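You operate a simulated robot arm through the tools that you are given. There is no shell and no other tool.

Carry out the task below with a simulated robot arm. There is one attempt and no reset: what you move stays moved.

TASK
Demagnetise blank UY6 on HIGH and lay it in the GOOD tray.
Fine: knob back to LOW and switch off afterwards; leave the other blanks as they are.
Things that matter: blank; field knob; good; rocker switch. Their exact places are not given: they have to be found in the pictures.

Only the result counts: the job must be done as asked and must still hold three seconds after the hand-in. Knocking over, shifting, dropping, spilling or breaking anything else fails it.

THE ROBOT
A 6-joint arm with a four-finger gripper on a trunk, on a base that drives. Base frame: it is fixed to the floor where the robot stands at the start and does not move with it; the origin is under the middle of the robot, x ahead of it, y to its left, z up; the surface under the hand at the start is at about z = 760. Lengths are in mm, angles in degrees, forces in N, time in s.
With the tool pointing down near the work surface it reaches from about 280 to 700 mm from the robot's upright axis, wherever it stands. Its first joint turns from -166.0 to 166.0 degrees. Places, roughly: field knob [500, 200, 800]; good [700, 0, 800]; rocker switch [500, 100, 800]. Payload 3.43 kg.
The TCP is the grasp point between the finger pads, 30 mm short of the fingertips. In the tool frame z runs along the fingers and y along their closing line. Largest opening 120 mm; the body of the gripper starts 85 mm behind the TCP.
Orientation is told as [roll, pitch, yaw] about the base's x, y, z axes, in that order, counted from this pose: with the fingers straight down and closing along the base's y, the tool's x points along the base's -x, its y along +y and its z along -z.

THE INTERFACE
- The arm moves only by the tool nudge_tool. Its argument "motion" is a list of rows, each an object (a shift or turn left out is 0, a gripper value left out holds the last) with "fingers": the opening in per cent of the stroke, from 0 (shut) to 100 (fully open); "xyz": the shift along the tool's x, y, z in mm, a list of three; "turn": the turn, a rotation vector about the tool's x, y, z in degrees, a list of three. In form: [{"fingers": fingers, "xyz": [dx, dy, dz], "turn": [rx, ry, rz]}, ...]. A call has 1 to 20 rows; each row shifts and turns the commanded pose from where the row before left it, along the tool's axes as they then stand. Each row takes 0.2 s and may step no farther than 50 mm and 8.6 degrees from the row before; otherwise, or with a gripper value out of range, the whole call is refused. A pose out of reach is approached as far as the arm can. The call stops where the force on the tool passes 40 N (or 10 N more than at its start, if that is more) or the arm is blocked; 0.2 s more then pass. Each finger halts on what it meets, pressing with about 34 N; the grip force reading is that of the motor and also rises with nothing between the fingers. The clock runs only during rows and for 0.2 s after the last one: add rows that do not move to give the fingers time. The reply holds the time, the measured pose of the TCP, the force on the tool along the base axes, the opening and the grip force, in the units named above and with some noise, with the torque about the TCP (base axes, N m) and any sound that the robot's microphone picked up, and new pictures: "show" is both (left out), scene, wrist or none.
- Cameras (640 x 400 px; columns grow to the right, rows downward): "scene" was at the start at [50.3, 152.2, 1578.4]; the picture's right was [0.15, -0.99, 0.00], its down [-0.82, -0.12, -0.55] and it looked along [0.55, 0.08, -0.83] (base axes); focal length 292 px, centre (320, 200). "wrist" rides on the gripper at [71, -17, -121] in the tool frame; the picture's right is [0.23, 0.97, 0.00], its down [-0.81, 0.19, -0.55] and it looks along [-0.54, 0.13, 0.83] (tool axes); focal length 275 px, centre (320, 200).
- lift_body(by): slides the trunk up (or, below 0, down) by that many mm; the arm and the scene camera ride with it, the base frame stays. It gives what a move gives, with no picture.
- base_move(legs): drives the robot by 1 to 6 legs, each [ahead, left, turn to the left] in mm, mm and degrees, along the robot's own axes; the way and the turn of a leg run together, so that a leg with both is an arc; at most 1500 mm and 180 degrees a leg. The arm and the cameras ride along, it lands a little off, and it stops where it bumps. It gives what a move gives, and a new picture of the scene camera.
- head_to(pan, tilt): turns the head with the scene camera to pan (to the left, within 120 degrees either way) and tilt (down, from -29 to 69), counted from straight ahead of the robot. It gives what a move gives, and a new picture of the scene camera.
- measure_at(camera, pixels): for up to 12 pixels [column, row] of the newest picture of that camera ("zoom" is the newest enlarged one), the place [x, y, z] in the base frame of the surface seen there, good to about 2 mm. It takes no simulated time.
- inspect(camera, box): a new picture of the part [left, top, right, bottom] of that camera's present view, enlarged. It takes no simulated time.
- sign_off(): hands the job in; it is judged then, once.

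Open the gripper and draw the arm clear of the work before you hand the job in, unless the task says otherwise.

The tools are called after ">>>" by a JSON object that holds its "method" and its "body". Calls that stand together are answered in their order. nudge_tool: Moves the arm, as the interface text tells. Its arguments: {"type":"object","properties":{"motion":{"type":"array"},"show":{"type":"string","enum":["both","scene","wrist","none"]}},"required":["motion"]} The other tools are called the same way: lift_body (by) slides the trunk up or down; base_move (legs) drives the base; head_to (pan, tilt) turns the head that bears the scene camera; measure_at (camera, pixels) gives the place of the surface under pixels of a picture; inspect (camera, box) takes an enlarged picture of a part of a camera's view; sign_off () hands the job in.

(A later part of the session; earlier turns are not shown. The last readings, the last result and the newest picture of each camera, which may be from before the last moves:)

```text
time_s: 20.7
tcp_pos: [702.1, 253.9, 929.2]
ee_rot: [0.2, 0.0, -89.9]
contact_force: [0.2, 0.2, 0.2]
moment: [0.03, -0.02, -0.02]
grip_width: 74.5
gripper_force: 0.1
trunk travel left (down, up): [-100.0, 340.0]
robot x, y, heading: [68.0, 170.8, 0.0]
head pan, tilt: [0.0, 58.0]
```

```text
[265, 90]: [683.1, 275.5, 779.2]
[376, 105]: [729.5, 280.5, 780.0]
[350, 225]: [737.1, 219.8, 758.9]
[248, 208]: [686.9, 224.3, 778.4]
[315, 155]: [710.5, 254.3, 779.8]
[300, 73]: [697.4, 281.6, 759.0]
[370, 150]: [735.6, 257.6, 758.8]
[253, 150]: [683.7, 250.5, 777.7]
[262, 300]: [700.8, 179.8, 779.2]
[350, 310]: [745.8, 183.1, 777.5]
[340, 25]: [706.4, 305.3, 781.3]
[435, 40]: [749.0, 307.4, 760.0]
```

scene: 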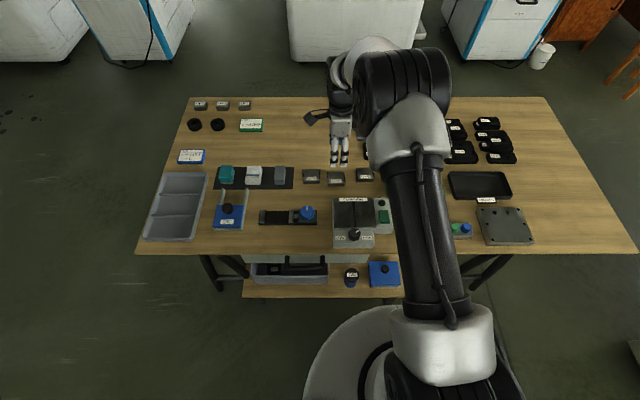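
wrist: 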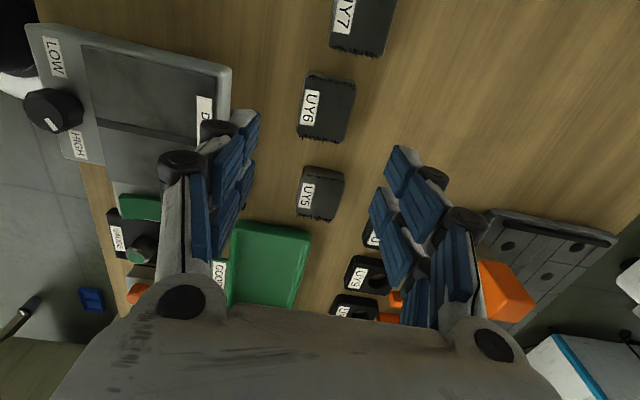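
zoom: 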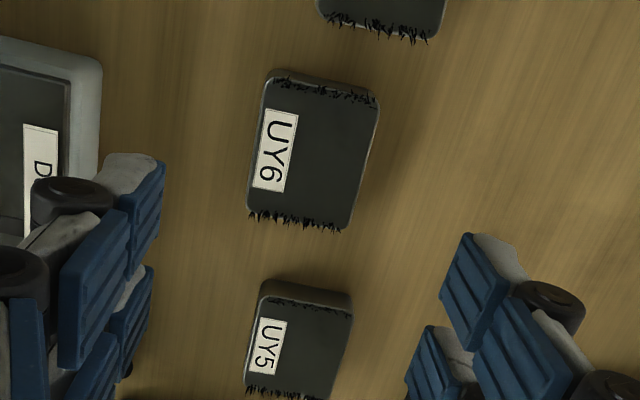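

UY6 is at ≈(708, 252.3) with yaw ≈ +4°. I correct position and yaw, then descend partway and check.

>>> {"method": "nudge_tool", "body": {"motion": [{"xyz": [-1.5, 5.8, 0]}, {"turn": [0, 0, -4]}, {"xyz": [0, 0, 40]}, {"xyz": [0, 0, 40]}, {"xyz": [0, 0, 10]}, {"xyz": [0, 0, 0]}], "show": "wrist"}}

>>> {"method": "inspect", "body": {"camera": "wrist", "box": [240, 60, 400, 220]}}

```text
time_s: 22.1
tcp_pos: [711.8, 250.3, 838.6]
ee_rot: [0.2, 0.0, -85.9]
contact_force: [-0.5, 0.4, -0.6]
moment: [-0.02, 0.04, 0.0]
grip_width: 74.2
gripper_force: 0.0
trunk travel left (down, up): [-100.0, 340.0]
robot x, y, heading: [70.6, 168.5, -0.1]
head pan, tilt: [0.0, 58.0]
```

wrist: 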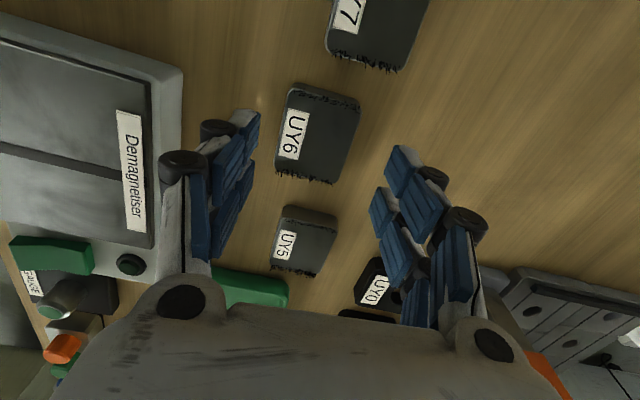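

```text
2.50 times, centred on (320, 140) of wrist
```

zoom: 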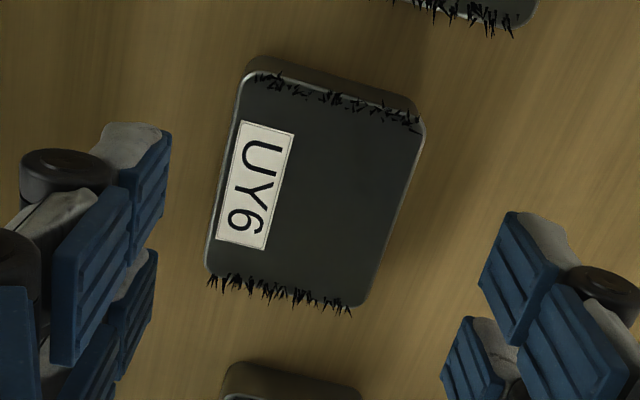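

After the descent the TCP is ~3.5 mm off in x and ~3 mm in y from UY6's centre (image). I correct, then descend to TCP z≈796.

>>> {"method": "nudge_tool", "body": {"motion": [{"xyz": [3, -3.3, 0]}, {"xyz": [0, 0, 20]}, {"xyz": [0, 0, 20]}, {"xyz": [0, 0, 3]}, {"xyz": [0, 0, 0]}], "show": "wrist"}}

>>> {"method": "inspect", "body": {"camera": "wrist", "box": [220, 80, 420, 230]}}

>>> {"method": "inspect", "body": {"camera": "scene", "box": [295, 150, 395, 210]}}

```text
time_s: 23.3
tcp_pos: [706.3, 253.3, 796.4]
ee_rot: [0.2, 0.0, -85.9]
contact_force: [-0.7, -0.1, 0.6]
moment: [0.02, -0.02, -0.03]
grip_width: 74.3
gripper_force: 0.0
trunk travel left (down, up): [-100.0, 340.0]
robot x, y, heading: [69.5, 168.4, 0.1]
head pan, tilt: [0.0, 58.0]
```

wrist: 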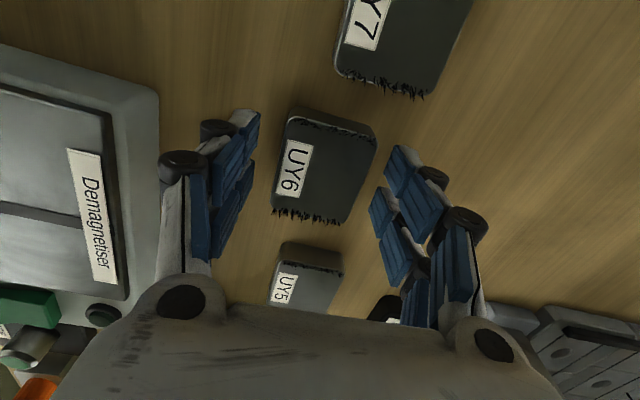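

```text
2.67 times, centred on (320, 155) of wrist
```

zoom: 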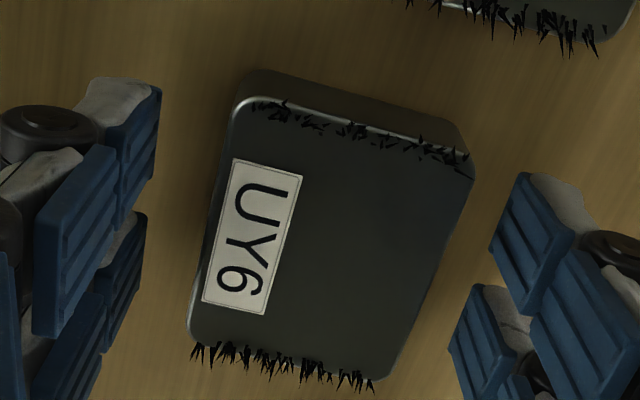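

```text
6.40 times, centred on (345, 180) of scene
```

zoom: 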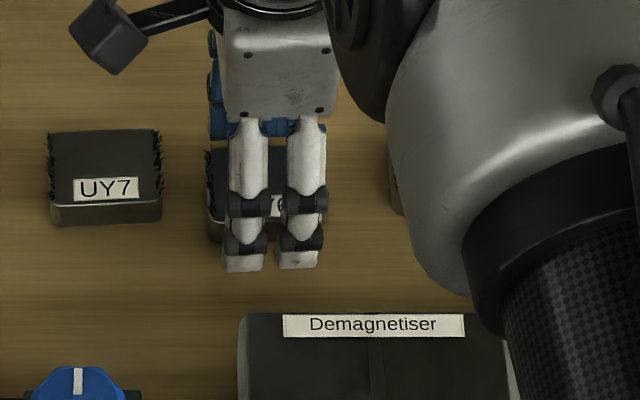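

UY6 is centred between the fingers with neighbours clear. I close the gripper on it.

>>> {"method": "nudge_tool", "body": {"motion": [{"fingers": 25}, {"fingers": 25}, {"fingers": 25}, {"fingers": 25}], "show": "wrist"}}

```text
time_s: 24.3
tcp_pos: [707.1, 254.0, 795.7]
ee_rot: [0.2, 0.0, -85.9]
contact_force: [1.4, -0.2, 2.1]
moment: [0.03, 0.07, -0.07]
grip_width: 49.6
gripper_force: 33.6
trunk travel left (down, up): [-100.0, 340.0]
robot x, y, heading: [70.0, 165.4, 0.1]
head pan, tilt: [0.0, 58.0]
```

wrist: 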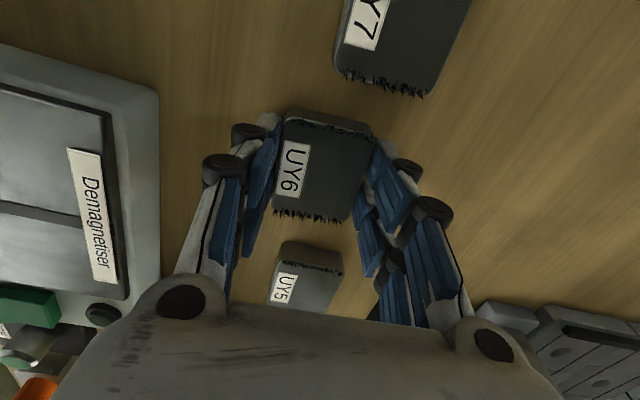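

Gripped at 49.6 mm, 34 N. I lift it straight up and check it came along.

>>> {"method": "nudge_tool", "body": {"motion": [{"xyz": [0, 0, -20]}, {"xyz": [0, 0, -40]}, {"xyz": [0, 0, -40]}, {"xyz": [0, 0, 0]}], "show": "both"}}

```text
time_s: 25.3
tcp_pos: [703.3, 254.1, 895.5]
ee_rot: [0.1, 0.1, -85.9]
contact_force: [0.3, -0.1, 0.6]
moment: [0.02, 0.01, -0.04]
grip_width: 29.8
gripper_force: 0.0
trunk travel left (down, up): [-100.0, 340.0]
robot x, y, heading: [69.1, 167.2, -0.0]
head pan, tilt: [0.0, 58.0]
```

scene: 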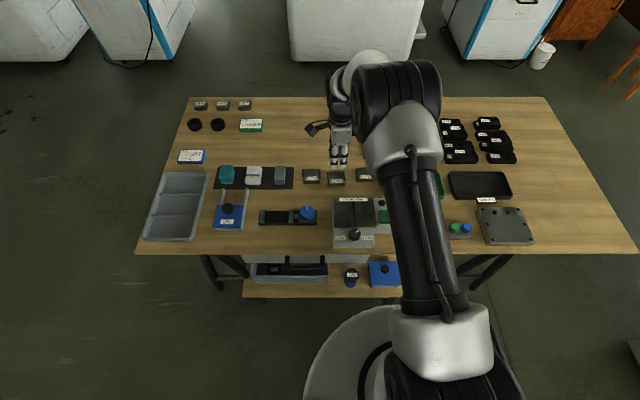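
wrist: 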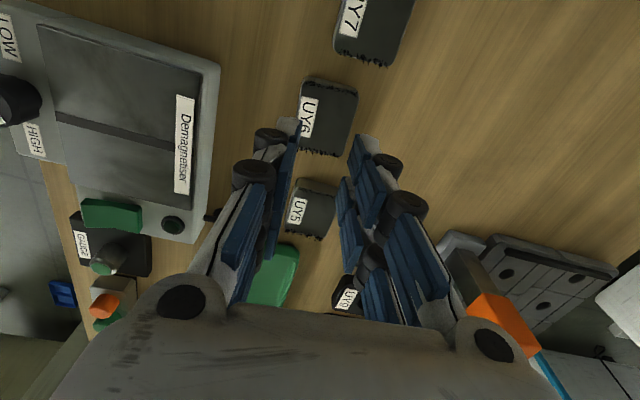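

The grip slipped: the fingers are at 29.8 mm and UY6 stayed on the table near (327,117). I look closely at where it is now.

>>> {"method": "inspect", "body": {"camera": "scene", "box": [295, 150, 395, 210]}}

>>> {"method": "inspect", "body": {"camera": "wrist", "box": [240, 60, 400, 220]}}

>>> {"method": "measure_at", "body": {"camera": "zoom", "pixels": [[254, 50], [380, 75], [360, 230], [330, 120], [255, 190], [270, 60], [366, 150], [248, 290], [377, 315]]}}

```text
6.40 times, centred on (345, 180) of scene
```

zoom: 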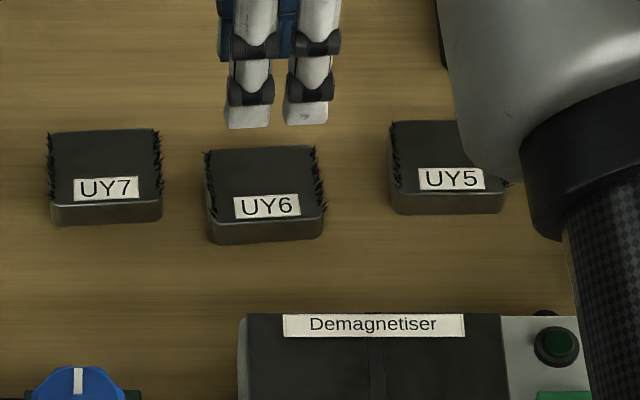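

```text
2.50 times, centred on (320, 140) of wrist
```

zoom: 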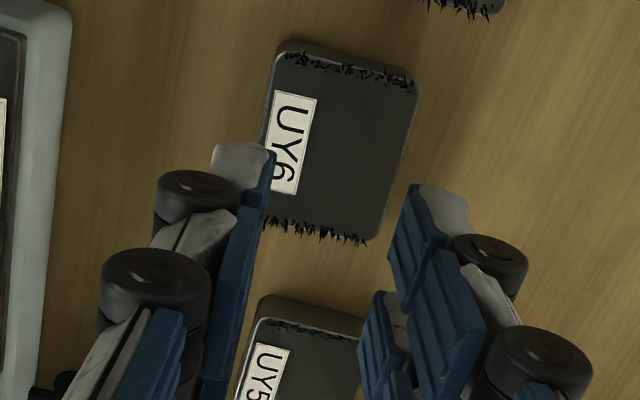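

```text
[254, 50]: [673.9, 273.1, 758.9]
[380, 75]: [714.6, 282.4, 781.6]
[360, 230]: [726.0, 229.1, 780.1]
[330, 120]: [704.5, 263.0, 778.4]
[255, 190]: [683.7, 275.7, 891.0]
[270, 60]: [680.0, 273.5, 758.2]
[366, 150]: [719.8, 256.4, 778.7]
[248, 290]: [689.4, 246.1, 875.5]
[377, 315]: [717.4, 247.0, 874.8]
```

The blank is still flat on the table. I measure the real fingertip places to learn how deep the fingers engaged.

>>> {"method": "inspect", "body": {"camera": "scene", "box": [310, 130, 370, 190]}}

>>> {"method": "measure_at", "body": {"camera": "scene", "pixels": [[333, 166], [342, 165], [334, 163], [343, 162], [333, 160]]}}

>>> {"method": "measure_at", "body": {"camera": "wrist", "pixels": [[288, 120], [296, 124], [357, 138], [352, 137], [262, 133], [385, 160], [360, 150], [350, 190]]}}

```text
6.67 times, centred on (340, 160) of scene
```

zoom: 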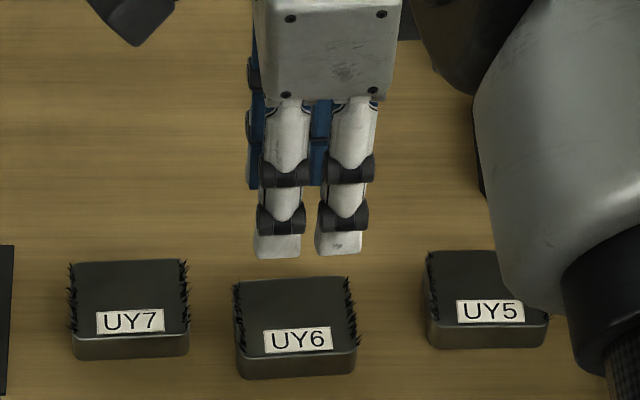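

```text
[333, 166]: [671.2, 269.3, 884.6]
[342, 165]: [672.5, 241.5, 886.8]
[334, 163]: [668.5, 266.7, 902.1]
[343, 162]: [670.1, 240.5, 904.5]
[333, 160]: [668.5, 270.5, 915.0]
```

```text
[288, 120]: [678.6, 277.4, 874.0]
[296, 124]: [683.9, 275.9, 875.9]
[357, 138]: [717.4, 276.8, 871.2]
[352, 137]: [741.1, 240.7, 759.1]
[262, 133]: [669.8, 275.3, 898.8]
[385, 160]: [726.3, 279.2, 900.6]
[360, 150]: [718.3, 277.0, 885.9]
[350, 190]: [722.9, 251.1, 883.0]
```

The fingers had reached only ~10–14 mm down the blank. I open again and look at UY6's exact outline for a deeper, better aligned second grip.

>>> {"method": "nudge_tool", "body": {"motion": [{"fingers": 66}, {"fingers": 66}, {"fingers": 66}, {"fingers": 66}], "show": "wrist"}}

>>> {"method": "inspect", "body": {"camera": "wrist", "box": [270, 60, 390, 180]}}

```text
time_s: 26.3
tcp_pos: [702.5, 253.9, 894.6]
ee_rot: [0.2, -0.1, -85.8]
contact_force: [-0.1, -0.9, 0.8]
moment: [-0.01, 0.0, -0.03]
grip_width: 79.1
gripper_force: 0.0
trunk travel left (down, up): [-100.0, 340.0]
robot x, y, heading: [68.8, 169.7, 0.1]
head pan, tilt: [0.0, 58.0]
```

wrist: 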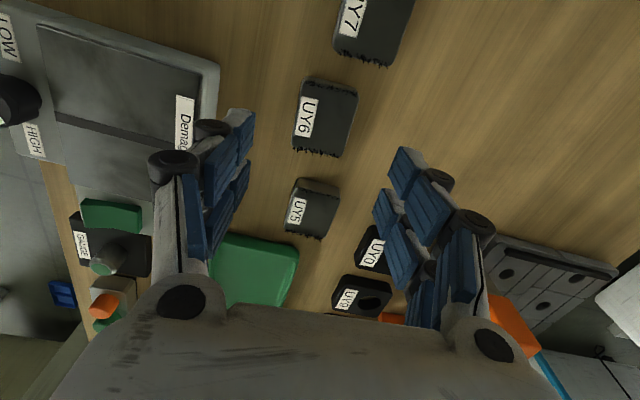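

```text
3.33 times, centred on (330, 120) of wrist
```

zoom: 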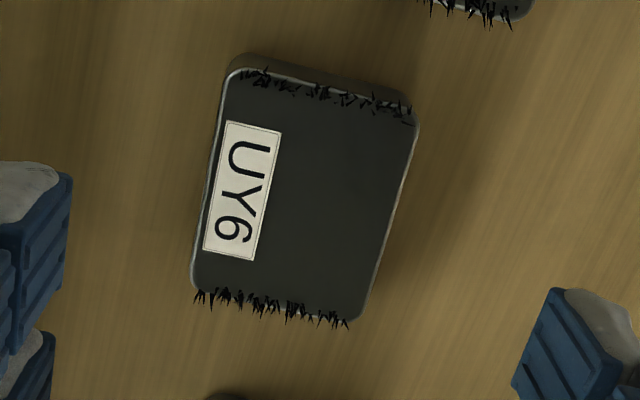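

>>> {"method": "measure_at", "body": {"camera": "zoom", "pixels": [[232, 76], [414, 118], [358, 314], [198, 285], [306, 197], [216, 180], [390, 220], [325, 95], [278, 300]]}}

```text
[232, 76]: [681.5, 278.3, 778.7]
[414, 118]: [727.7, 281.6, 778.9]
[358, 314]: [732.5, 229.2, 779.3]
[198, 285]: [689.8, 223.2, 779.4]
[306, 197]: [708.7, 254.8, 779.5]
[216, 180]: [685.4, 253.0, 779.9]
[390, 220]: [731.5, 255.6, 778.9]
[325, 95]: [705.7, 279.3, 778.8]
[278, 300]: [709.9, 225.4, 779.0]
```

Blank centre (708,253.5), aligned with the tool within ~1°. I descend deeper this time (TCP z ≈ 791.5) and check before closing.

>>> {"method": "nudge_tool", "body": {"motion": [{"xyz": [0, 0, 40]}, {"xyz": [0, 0, 40]}, {"xyz": [0, 0, 15]}, {"xyz": [0, 0, 8]}, {"xyz": [0, 0, 0]}], "show": "wrist"}}

>>> {"method": "inspect", "body": {"camera": "wrist", "box": [220, 80, 420, 230]}}

```text
time_s: 27.5
tcp_pos: [706.1, 254.5, 794.6]
ee_rot: [0.2, 0.0, -85.9]
contact_force: [-0.2, 0.6, 0.0]
moment: [0.01, 0.02, -0.02]
grip_width: 79.2
gripper_force: 0.0
trunk travel left (down, up): [-100.0, 340.0]
robot x, y, heading: [67.8, 166.0, 0.1]
head pan, tilt: [0.0, 58.0]
```

wrist: 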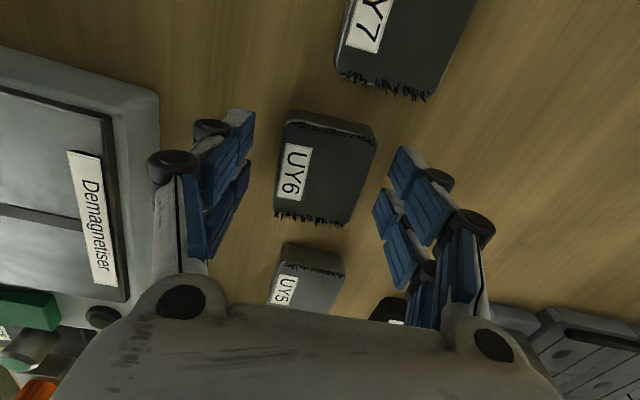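

```text
2.67 times, centred on (320, 155) of wrist
```

zoom: 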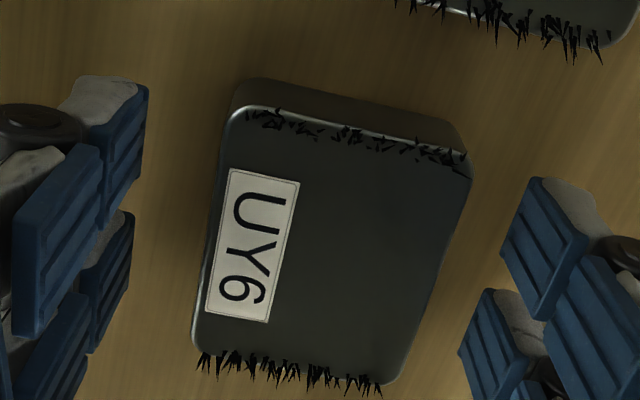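

The blank is centred within ~2 mm, but TCP is at 794.6. I go 3 mm deeper, shift −2 in tool x, and close.

>>> {"method": "nudge_tool", "body": {"motion": [{"xyz": [-2, 0, 3]}, {"xyz": [0, 0, 0]}, {"fingers": 10}, {"fingers": 10}, {"fingers": 10}, {"fingers": 10}, {"fingers": 10}], "show": "wrist"}}

>>> {"method": "inspect", "body": {"camera": "wrist", "box": [220, 80, 420, 230]}}

>>> {"method": "inspect", "body": {"camera": "scene", "box": [310, 140, 370, 200]}}

```text
time_s: 29.1
tcp_pos: [705.9, 252.4, 792.7]
ee_rot: [0.2, 0.0, -85.9]
contact_force: [1.2, 0.2, -0.5]
moment: [0.01, -0.15, 0.06]
grip_width: 49.7
gripper_force: 34.7
trunk travel left (down, up): [-100.0, 340.0]
robot x, y, heading: [70.2, 169.5, -0.1]
head pan, tilt: [0.0, 58.0]
```

wrist: 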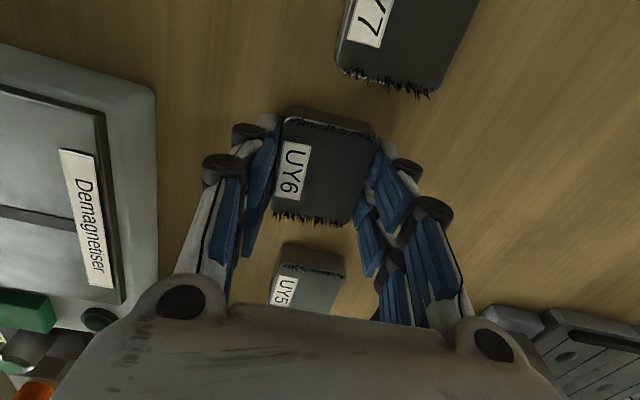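

```text
2.67 times, centred on (320, 155) of wrist
```

zoom: 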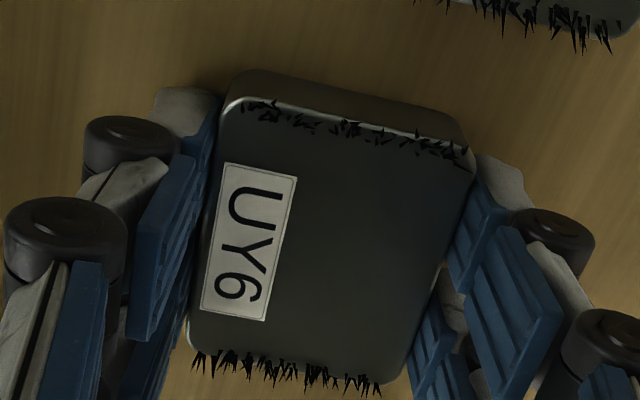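

```text
6.67 times, centred on (340, 170) of scene
```

zoom: 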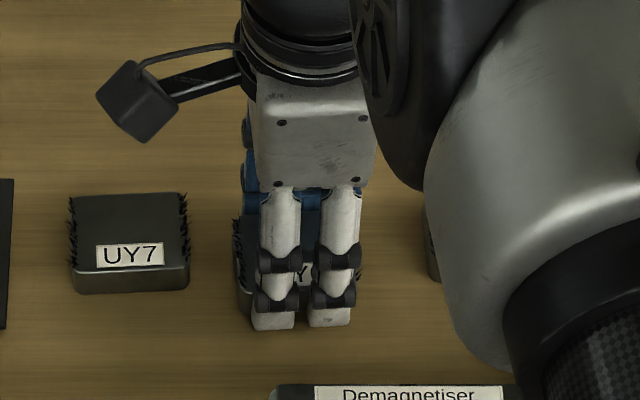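

Gripped again at 49.7 mm, now deeper. I lift slowly by small steps and watch the opening.

>>> {"method": "nudge_tool", "body": {"motion": [{"xyz": [0, 0, -2]}, {"xyz": [0, 0, -3]}, {"xyz": [0, 0, -4]}, {"xyz": [0, 0, -4]}, {"xyz": [0, 0, 0]}], "show": "both"}}

>>> {"method": "inspect", "body": {"camera": "scene", "box": [310, 140, 370, 200]}}

```text
time_s: 30.3
tcp_pos: [706.8, 250.3, 802.2]
ee_rot: [0.1, 0.1, -85.9]
contact_force: [0.0, 0.0, -4.5]
moment: [0.03, 0.0, 0.01]
grip_width: 49.8
gripper_force: 34.0
trunk travel left (down, up): [-100.0, 340.0]
robot x, y, heading: [71.0, 168.4, -0.1]
head pan, tilt: [0.0, 58.0]
```

scene: 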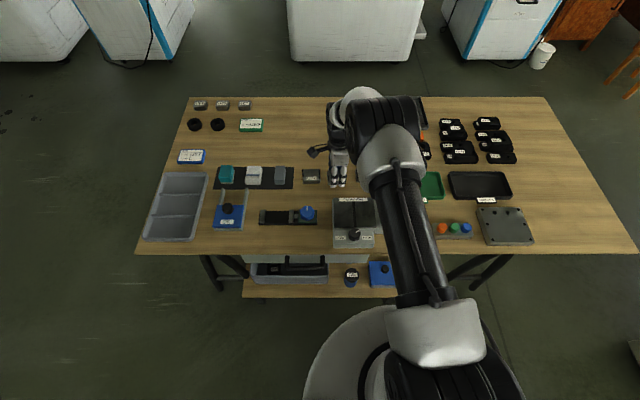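
wrist: 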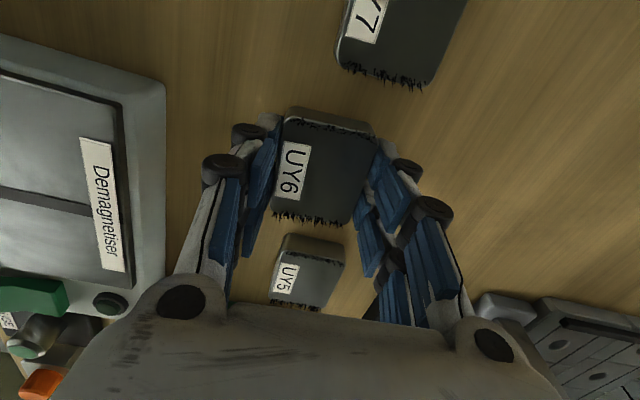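

```text
6.67 times, centred on (340, 170) of scene
```

zoom: 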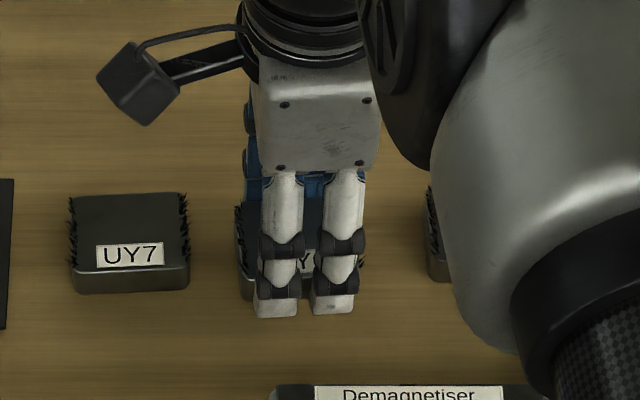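

It holds (−4.5 N weight, 49.8 mm). I keep lifting with gentle acceleration to z≈872.

>>> {"method": "nudge_tool", "body": {"motion": [{"xyz": [0, 0, -2]}, {"xyz": [0, 0, -4]}, {"xyz": [0, 0, -6]}, {"xyz": [0, 0, -8]}, {"xyz": [0, 0, -8]}, {"xyz": [0, 0, -8]}, {"xyz": [0, 0, -8]}, {"xyz": [0, 0, -8]}, {"xyz": [0, 0, -8]}, {"xyz": [0, 0, -6]}, {"xyz": [0, 0, -3]}, {"xyz": [0, 0, -1]}, {"xyz": [0, 0, 0]}], "show": "both"}}

```text
time_s: 33.1
tcp_pos: [707.9, 252.1, 871.8]
ee_rot: [0.1, 0.0, -85.8]
contact_force: [0.1, -0.7, -4.4]
moment: [-0.01, -0.02, 0.01]
grip_width: 49.8
gripper_force: 34.5
trunk travel left (down, up): [-100.0, 340.0]
robot x, y, heading: [68.9, 172.0, -0.2]
head pan, tilt: [0.0, 58.0]
```

scene: 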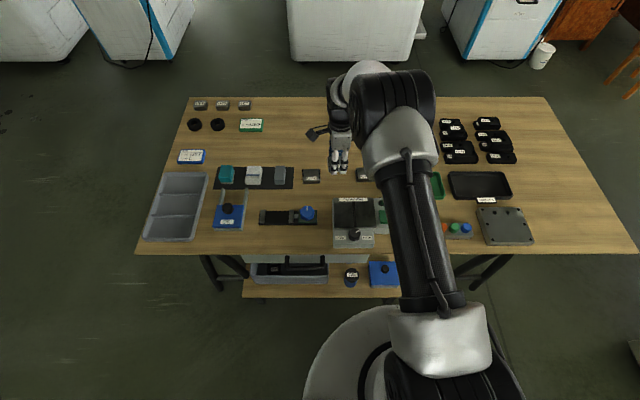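
wrist: 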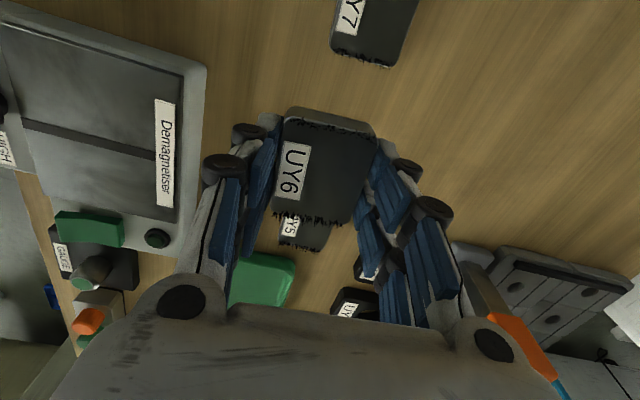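

UY6 is held firmly at z≈872. I straighten yaw to −90 and move slowly over the centre of the demagnetiser bed (557, 204).

>>> {"method": "nudge_tool", "body": {"motion": [{"turn": [0, 0, 2]}, {"turn": [0, 0, 2.2]}, {"xyz": [-0.93, -2.89, 0]}, {"xyz": [-1.87, -5.79, 0]}, {"xyz": [-2.8, -8.68, 0]}, {"xyz": [-3.73, -11.58, 0]}, {"xyz": [-3.73, -11.58, 0]}, {"xyz": [-3.73, -11.58, 0]}, {"xyz": [-3.73, -11.58, 0]}, {"xyz": [-3.73, -11.58, 0]}, {"xyz": [-3.73, -11.58, 0]}, {"xyz": [-3.73, -11.58, 0]}, {"xyz": [-3.73, -11.58, 0]}, {"xyz": [-3.73, -11.58, 0]}, {"xyz": [-3.73, -11.58, 0]}, {"xyz": [-2.8, -8.68, 0]}, {"xyz": [-1.87, -5.79, 0]}, {"xyz": [-0.93, -2.89, 0]}, {"xyz": [0, 0, 0]}], "show": "both"}}

>>> {"method": "inspect", "body": {"camera": "scene", "box": [305, 160, 405, 250]}}

```text
time_s: 37.1
tcp_pos: [555.0, 202.8, 872.6]
ee_rot: [0.3, 0.0, -90.1]
contact_force: [-0.3, 0.4, -4.5]
moment: [-0.01, 0.0, 0.01]
grip_width: 49.8
gripper_force: 34.1
trunk travel left (down, up): [-100.0, 340.0]
robot x, y, heading: [70.2, 168.4, -0.1]
head pan, tilt: [0.0, 58.0]
```

scene: 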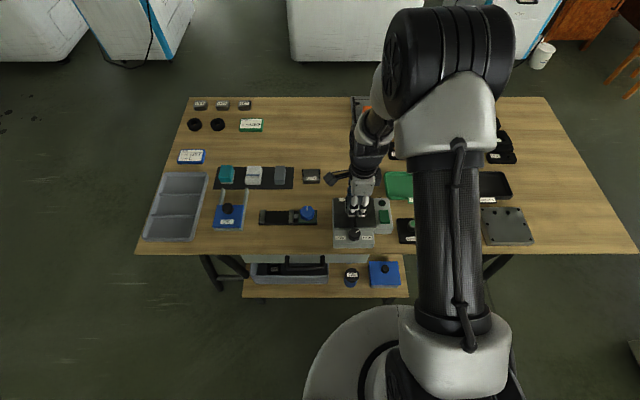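
wrist: 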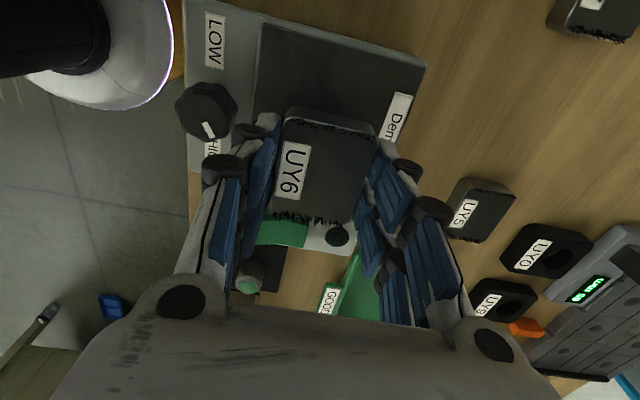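

```text
4.44 times, centred on (355, 205) of scene
```

zoom: 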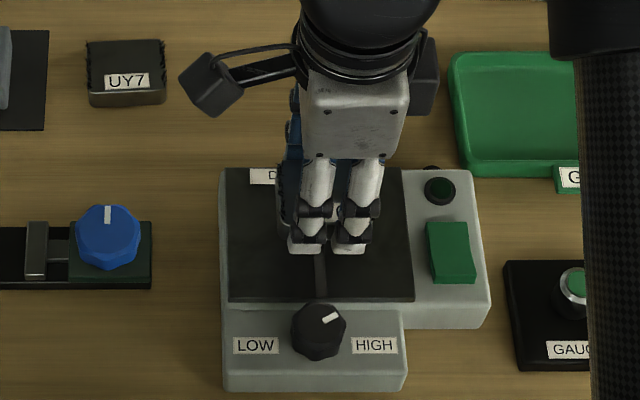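

Over the bed centre (TCP 555,203), knob clear of the front fingers. I lower gently until contact.

>>> {"method": "nudge_tool", "body": {"motion": [{"xyz": [0, 0, 3]}, {"xyz": [0, 0, 6]}, {"xyz": [0, 0, 6]}, {"xyz": [0, 0, 6]}, {"xyz": [0, 0, 5]}, {"xyz": [0, 0, 3]}, {"xyz": [0, 0, 0]}], "show": "wrist"}}

>>> {"method": "inspect", "body": {"camera": "scene", "box": [325, 190, 405, 250]}}

```text
time_s: 38.7
tcp_pos: [555.1, 205.0, 843.8]
ee_rot: [0.2, 0.1, -90.0]
contact_force: [-0.4, 0.3, -4.5]
moment: [0.0, 0.01, -0.03]
grip_width: 50.0
gripper_force: 34.1
trunk travel left (down, up): [-100.0, 340.0]
robot x, y, heading: [75.6, 169.7, -0.1]
head pan, tilt: [0.0, 58.0]
```

wrist: 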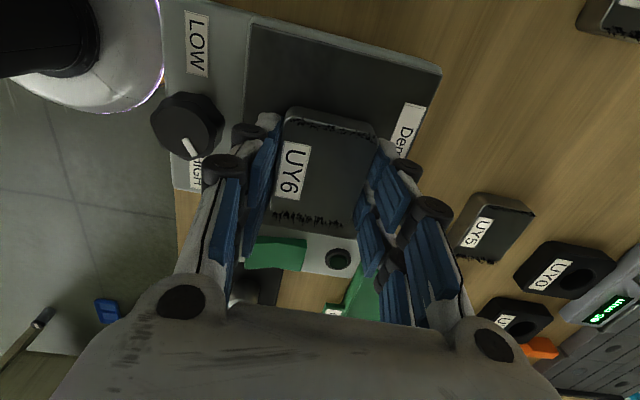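

```text
6.67 times, centred on (365, 220) of scene
```

zoom: 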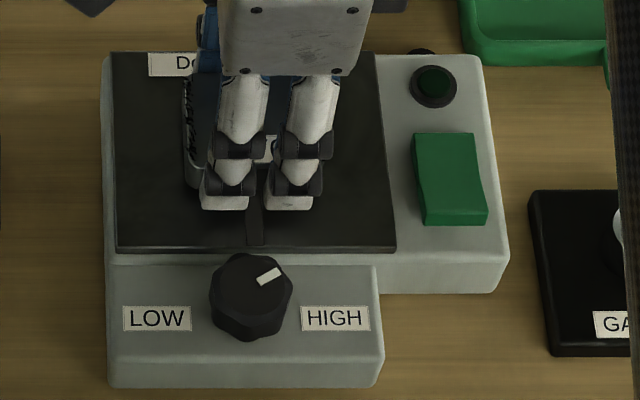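

The weight is still on the gripper at z 843.8. I lower in 1 mm steps until the weight comes off.

>>> {"method": "nudge_tool", "body": {"motion": [{"xyz": [0, 0, 1.5]}, {"xyz": [0, 0, 1.5]}, {"xyz": [0, 0, 1]}, {"xyz": [0, 0, 0]}], "show": "none"}}

```text
time_s: 39.7
tcp_pos: [555.2, 205.1, 838.3]
ee_rot: [0.2, 0.0, -90.1]
contact_force: [-0.9, -0.1, -4.8]
moment: [0.0, 0.02, 0.04]
grip_width: 49.7
gripper_force: 33.7
trunk travel left (down, up): [-100.0, 340.0]
robot x, y, heading: [72.8, 168.3, 0.1]
head pan, tilt: [0.0, 58.0]
```

>>> {"method": "nudge_tool", "body": {"motion": [{"xyz": [0, 0, 1]}, {"xyz": [0, 0, 0]}], "show": "none"}}

```text
time_s: 40.3
tcp_pos: [555.7, 204.0, 838.3]
ee_rot: [0.2, 0.0, -90.1]
contact_force: [-0.8, -0.7, -5.5]
moment: [0.03, -0.02, 0.01]
grip_width: 49.5
gripper_force: 34.4
trunk travel left (down, up): [-100.0, 340.0]
robot x, y, heading: [66.2, 169.1, -0.1]
head pan, tilt: [0.0, 58.0]
```

Weight still hangs on the gripper (−5 N). I lower another 1 mm at a time.

>>> {"method": "nudge_tool", "body": {"motion": [{"xyz": [0, 0, 1]}, {"xyz": [0, 0, 0]}], "show": "none"}}

```text
time_s: 40.9
tcp_pos: [556.4, 203.8, 836.8]
ee_rot: [0.1, 0.0, -90.1]
contact_force: [0.4, 0.0, -4.0]
moment: [-0.01, 0.02, -0.03]
grip_width: 49.8
gripper_force: 33.5
trunk travel left (down, up): [-100.0, 340.0]
robot x, y, heading: [73.3, 170.5, -0.4]
head pan, tilt: [0.0, 58.0]
```

Still −4 N at z 836.8; I lower 1 mm more and look.

>>> {"method": "nudge_tool", "body": {"motion": [{"xyz": [0, 0, 1]}, {"xyz": [0, 0, 0]}], "show": "none"}}

>>> {"method": "inspect", "body": {"camera": "scene", "box": [335, 195, 385, 235]}}

```text
time_s: 41.5
tcp_pos: [556.4, 204.9, 836.4]
ee_rot: [0.2, 0.1, -90.0]
contact_force: [-0.6, -0.1, -1.7]
moment: [-0.11, -0.07, -0.04]
grip_width: 49.8
gripper_force: 34.0
trunk travel left (down, up): [-100.0, 340.0]
robot x, y, heading: [72.5, 166.4, 0.0]
head pan, tilt: [0.0, 58.0]
```

```text
10.00 times, centred on (360, 215) of scene
```

zoom: 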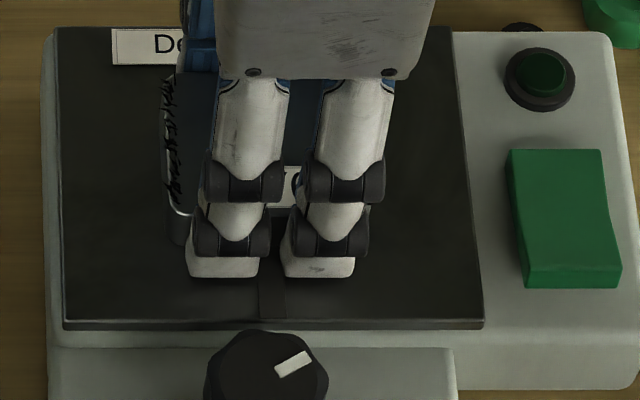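

The weight reading is down to −1.7 N, so the blank touches the bed. I lower another 0.7 mm, then open slowly.

>>> {"method": "nudge_tool", "body": {"motion": [{"xyz": [0, 0, 0.7]}, {"xyz": [0, 0, 0]}, {"fingers": 44}, {"fingers": 48}, {"fingers": 52}, {"fingers": 52}], "show": "wrist"}}

>>> {"method": "inspect", "body": {"camera": "scene", "box": [325, 190, 405, 250]}}

```text
time_s: 42.9
tcp_pos: [557.6, 204.9, 835.5]
ee_rot: [0.2, 0.1, -90.1]
contact_force: [0.2, 0.7, -0.3]
moment: [0.01, -0.01, -0.01]
grip_width: 62.2
gripper_force: 0.0
trunk travel left (down, up): [-100.0, 340.0]
robot x, y, heading: [74.6, 167.0, -0.1]
head pan, tilt: [0.0, 58.0]
```

wrist: 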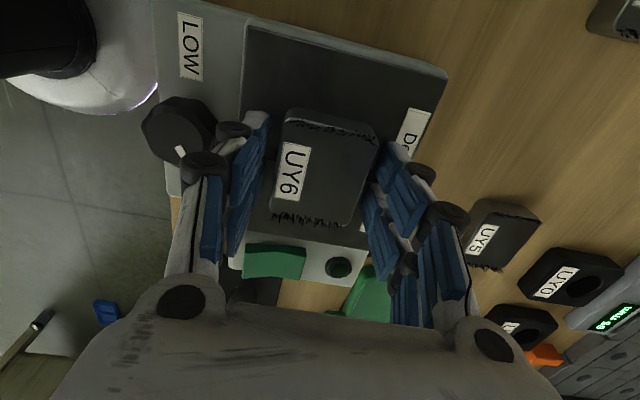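

```text
6.67 times, centred on (365, 220) of scene
```

zoom: 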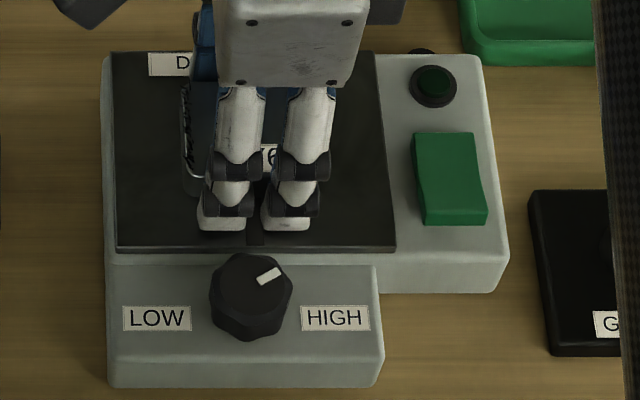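

Released; UY6 rests on the bed. I raise the arm clear and take a look at the bed, rocker and lamp.

>>> {"method": "nudge_tool", "body": {"motion": [{"xyz": [0, 0, -5]}, {"xyz": [0, 0, -20]}, {"xyz": [0, 0, -40]}, {"xyz": [0, 0, -40]}, {"xyz": [0, 0, 0]}], "show": "both"}}

>>> {"method": "inspect", "body": {"camera": "wrist", "box": [200, 0, 440, 300]}}

>>> {"method": "inspect", "body": {"camera": "scene", "box": [325, 190, 405, 250]}}

```text
time_s: 44.1
tcp_pos: [558.9, 205.1, 941.8]
ee_rot: [0.2, 0.0, -90.1]
contact_force: [-0.2, -0.1, -1.1]
moment: [0.01, 0.01, -0.02]
grip_width: 62.6
gripper_force: 0.1
trunk travel left (down, up): [-100.0, 340.0]
robot x, y, heading: [73.9, 171.3, -0.1]
head pan, tilt: [0.0, 58.0]
```

scene: 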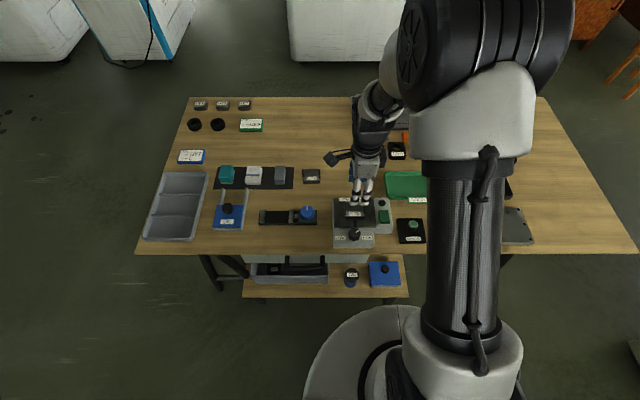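
wrist: 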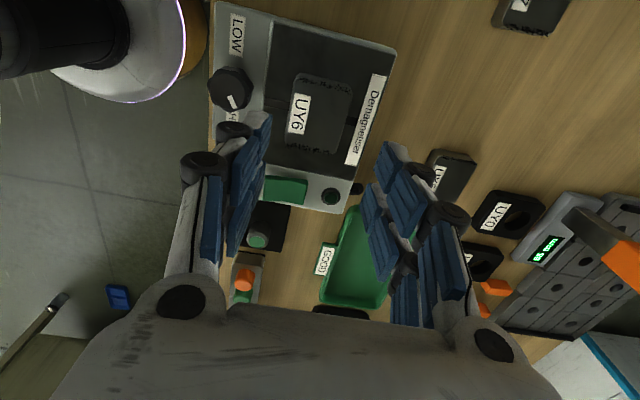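

```text
1.33 times, centred on (320, 150) of wrist
```

zoom: 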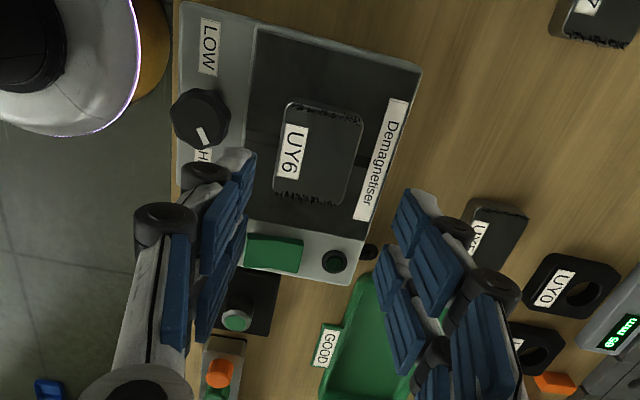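

```text
6.67 times, centred on (365, 220) of scene
```

zoom: 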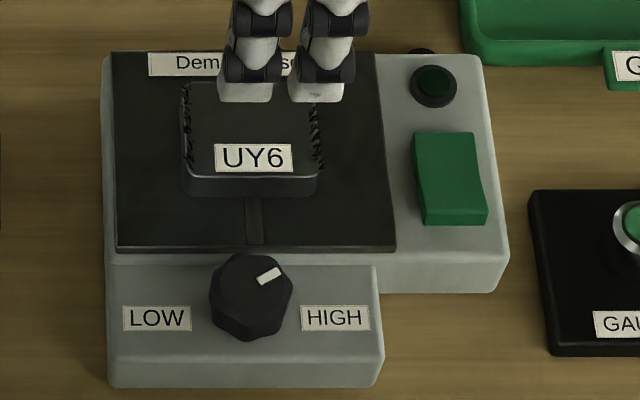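

UY6 lies well over the gap. Now I zoom on the rocker and measure its surface heights to see which end is up.

>>> {"method": "inspect", "body": {"camera": "scene", "box": [370, 195, 400, 230]}}

>>> {"method": "measure_at", "body": {"camera": "zoom", "pixels": [[240, 130], [330, 130], [245, 190], [340, 200], [250, 250], [345, 250], [300, 160], [305, 220], [300, 275], [290, 110], [300, 310], [240, 60]]}}

```text
11.43 times, centred on (385, 212) of scene
```

zoom: 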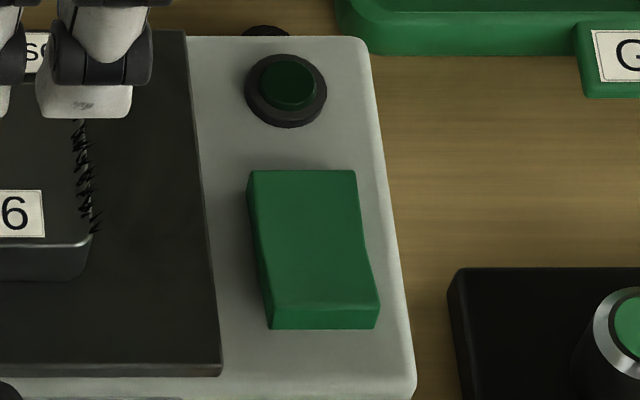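

```text
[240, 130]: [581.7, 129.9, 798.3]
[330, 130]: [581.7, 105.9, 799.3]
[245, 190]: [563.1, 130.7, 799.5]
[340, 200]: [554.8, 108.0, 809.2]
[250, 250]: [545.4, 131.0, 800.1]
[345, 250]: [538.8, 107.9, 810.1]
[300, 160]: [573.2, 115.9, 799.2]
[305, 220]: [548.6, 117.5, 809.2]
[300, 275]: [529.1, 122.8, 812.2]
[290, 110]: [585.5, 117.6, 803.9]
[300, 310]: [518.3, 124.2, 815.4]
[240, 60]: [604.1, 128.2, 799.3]
```

The near end of the rocker (x≈520, z 815) is raised, the far end is down at 808. I close the fingers and move above the near end at (526,116).

>>> {"method": "nudge_tool", "body": {"motion": [{"xyz": [-22, -8, 0], "fingers": 0}, {"xyz": [-22, -8, 0]}, {"xyz": [-22, -8, 0]}, {"xyz": [-22, -8, 0]}, {"xyz": [0, 0, 35]}, {"xyz": [0, 0, 30]}, {"xyz": [0, 0, 0]}], "show": "both"}}

>>> {"method": "inspect", "body": {"camera": "scene", "box": [350, 180, 410, 230]}}

>>> {"method": "inspect", "body": {"camera": "wrist", "box": [220, 60, 420, 240]}}

```text
time_s: 45.7
tcp_pos: [522.0, 116.5, 875.4]
ee_rot: [0.2, 0.0, -90.0]
contact_force: [0.0, -0.5, -0.6]
moment: [0.01, 0.0, 0.01]
grip_width: 0.2
gripper_force: 33.5
trunk travel left (down, up): [-100.0, 340.0]
robot x, y, heading: [69.5, 169.3, -0.2]
head pan, tilt: [0.0, 58.0]
```

scene: 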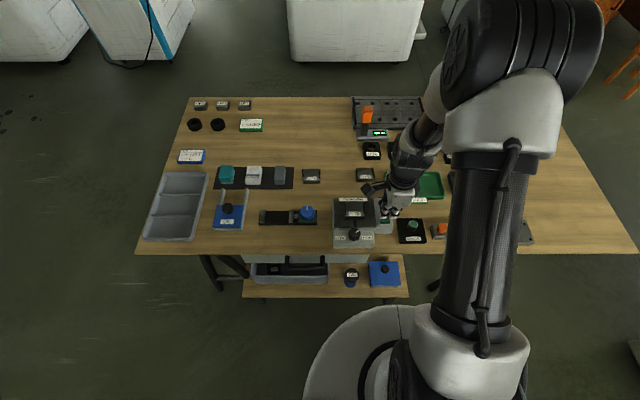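
wrist: 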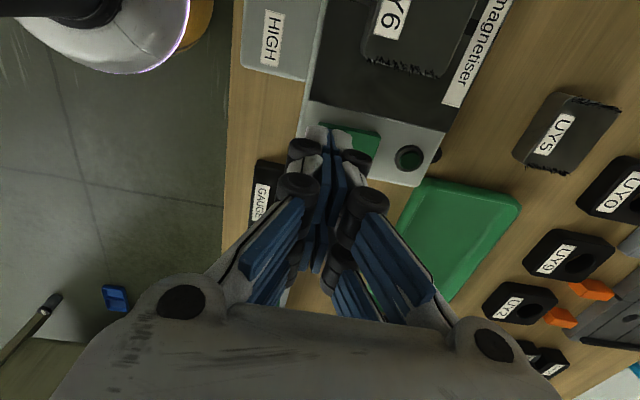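

```text
8.00 times, centred on (380, 205) of scene
```

zoom: 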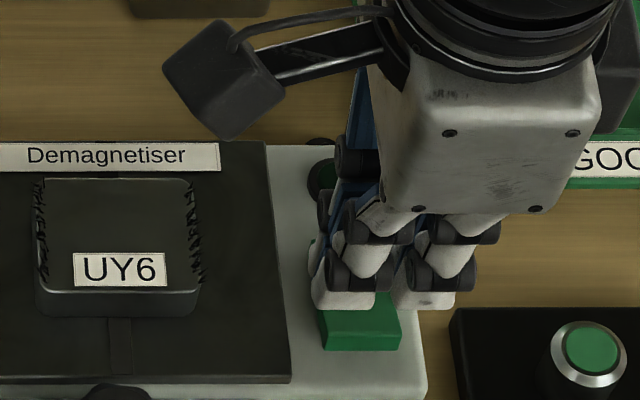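

```text
2.22 times, centred on (320, 150) of wrist
```

zoom: 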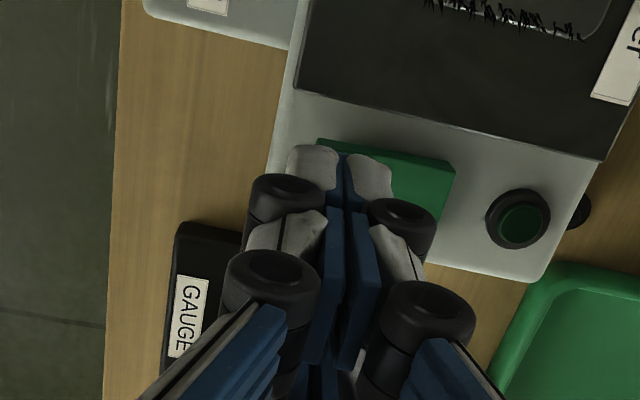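

Closed fingertips are over the near end, slightly too near the front. I shift +4 in x, lower to just above, then press in small steps.

>>> {"method": "nudge_tool", "body": {"motion": [{"xyz": [0, 4, 12]}, {"xyz": [0, 0, 10]}, {"xyz": [0, 0, 0]}], "show": "none"}}

>>> {"method": "inspect", "body": {"camera": "scene", "box": [350, 180, 410, 230]}}

```text
time_s: 46.5
tcp_pos: [527.6, 116.1, 852.3]
ee_rot: [0.2, 0.0, -90.1]
contact_force: [0.8, 0.0, 0.4]
moment: [0.02, 0.02, -0.03]
grip_width: 0.0
gripper_force: 33.6
trunk travel left (down, up): [-100.0, 340.0]
robot x, y, heading: [71.6, 169.6, 0.3]
head pan, tilt: [0.0, 58.0]
```

```text
8.00 times, centred on (380, 205) of scene
```

zoom: 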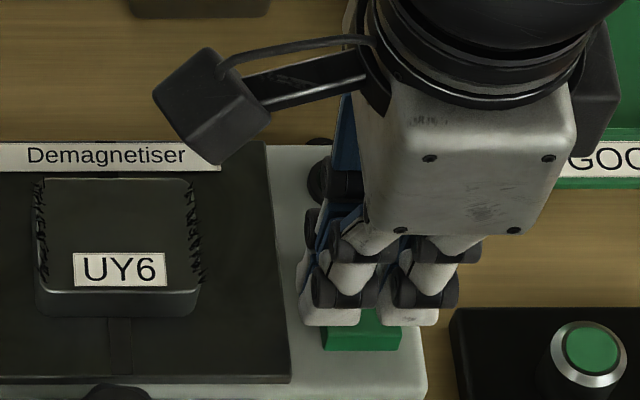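

Tips are just above the near half of the rocker. I press down in 2 mm steps.

>>> {"method": "nudge_tool", "body": {"motion": [{"xyz": [0, 0, 3]}, {"xyz": [0, 0, 2]}, {"xyz": [0, 0, 2]}, {"xyz": [0, 0, 2]}, {"xyz": [0, 0, 2]}], "show": "both"}}

>>> {"method": "inspect", "body": {"camera": "scene", "box": [350, 180, 410, 230]}}

```text
time_s: 47.7
tcp_pos: [528.4, 117.5, 843.7]
ee_rot: [0.2, 0.0, -90.1]
contact_force: [-0.4, -0.1, 0.7]
moment: [-0.03, 0.01, 0.0]
grip_width: 0.0
gripper_force: 33.7
trunk travel left (down, up): [-100.0, 340.0]
robot x, y, heading: [70.9, 171.2, -0.1]
head pan, tilt: [0.0, 58.0]
```

scene: 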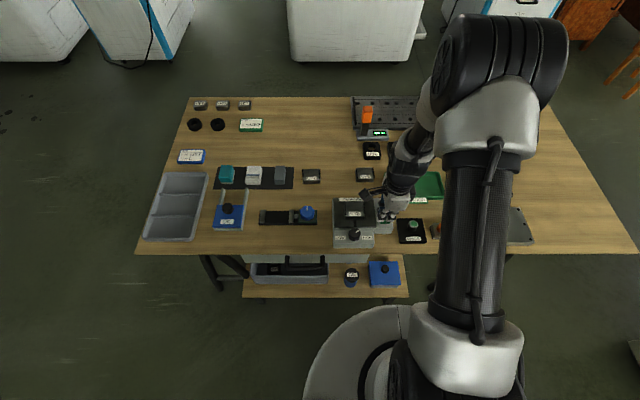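
wrist: 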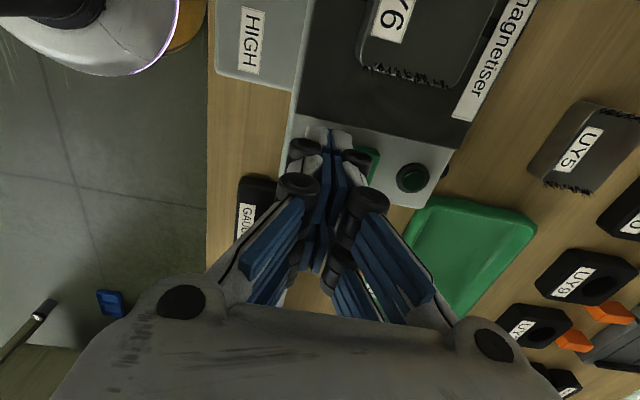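

```text
8.00 times, centred on (380, 205) of scene
```

zoom: 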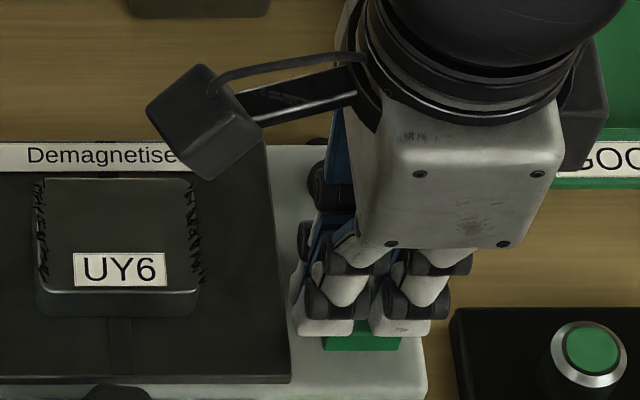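

No contact yet at z 843.7. I keep pressing in 2 mm steps.

>>> {"method": "nudge_tool", "body": {"motion": [{"xyz": [0, 0, 2]}, {"xyz": [0, 0, 2]}, {"xyz": [0, 0, 2]}, {"xyz": [0, 0, 0]}], "show": "wrist"}}

>>> {"method": "inspect", "body": {"camera": "scene", "box": [350, 180, 410, 230]}}

```text
time_s: 48.7
tcp_pos: [527.4, 116.7, 837.7]
ee_rot: [0.3, 0.0, -90.1]
contact_force: [-0.8, 3.1, 14.4]
moment: [0.04, -0.09, -0.02]
grip_width: 0.0
gripper_force: 33.0
trunk travel left (down, up): [-100.0, 340.0]
robot x, y, heading: [71.0, 170.8, -0.2]
head pan, tilt: [0.0, 58.0]
heard: click
```

wrist: 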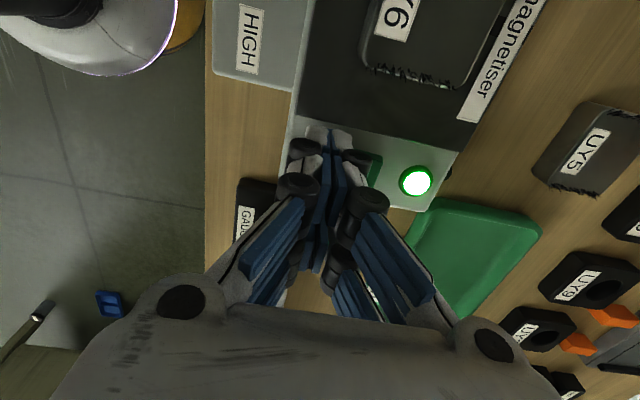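

```text
8.00 times, centred on (380, 205) of scene
```

zoom: 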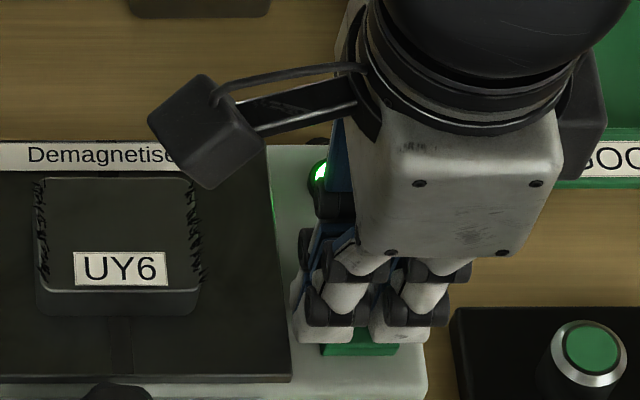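

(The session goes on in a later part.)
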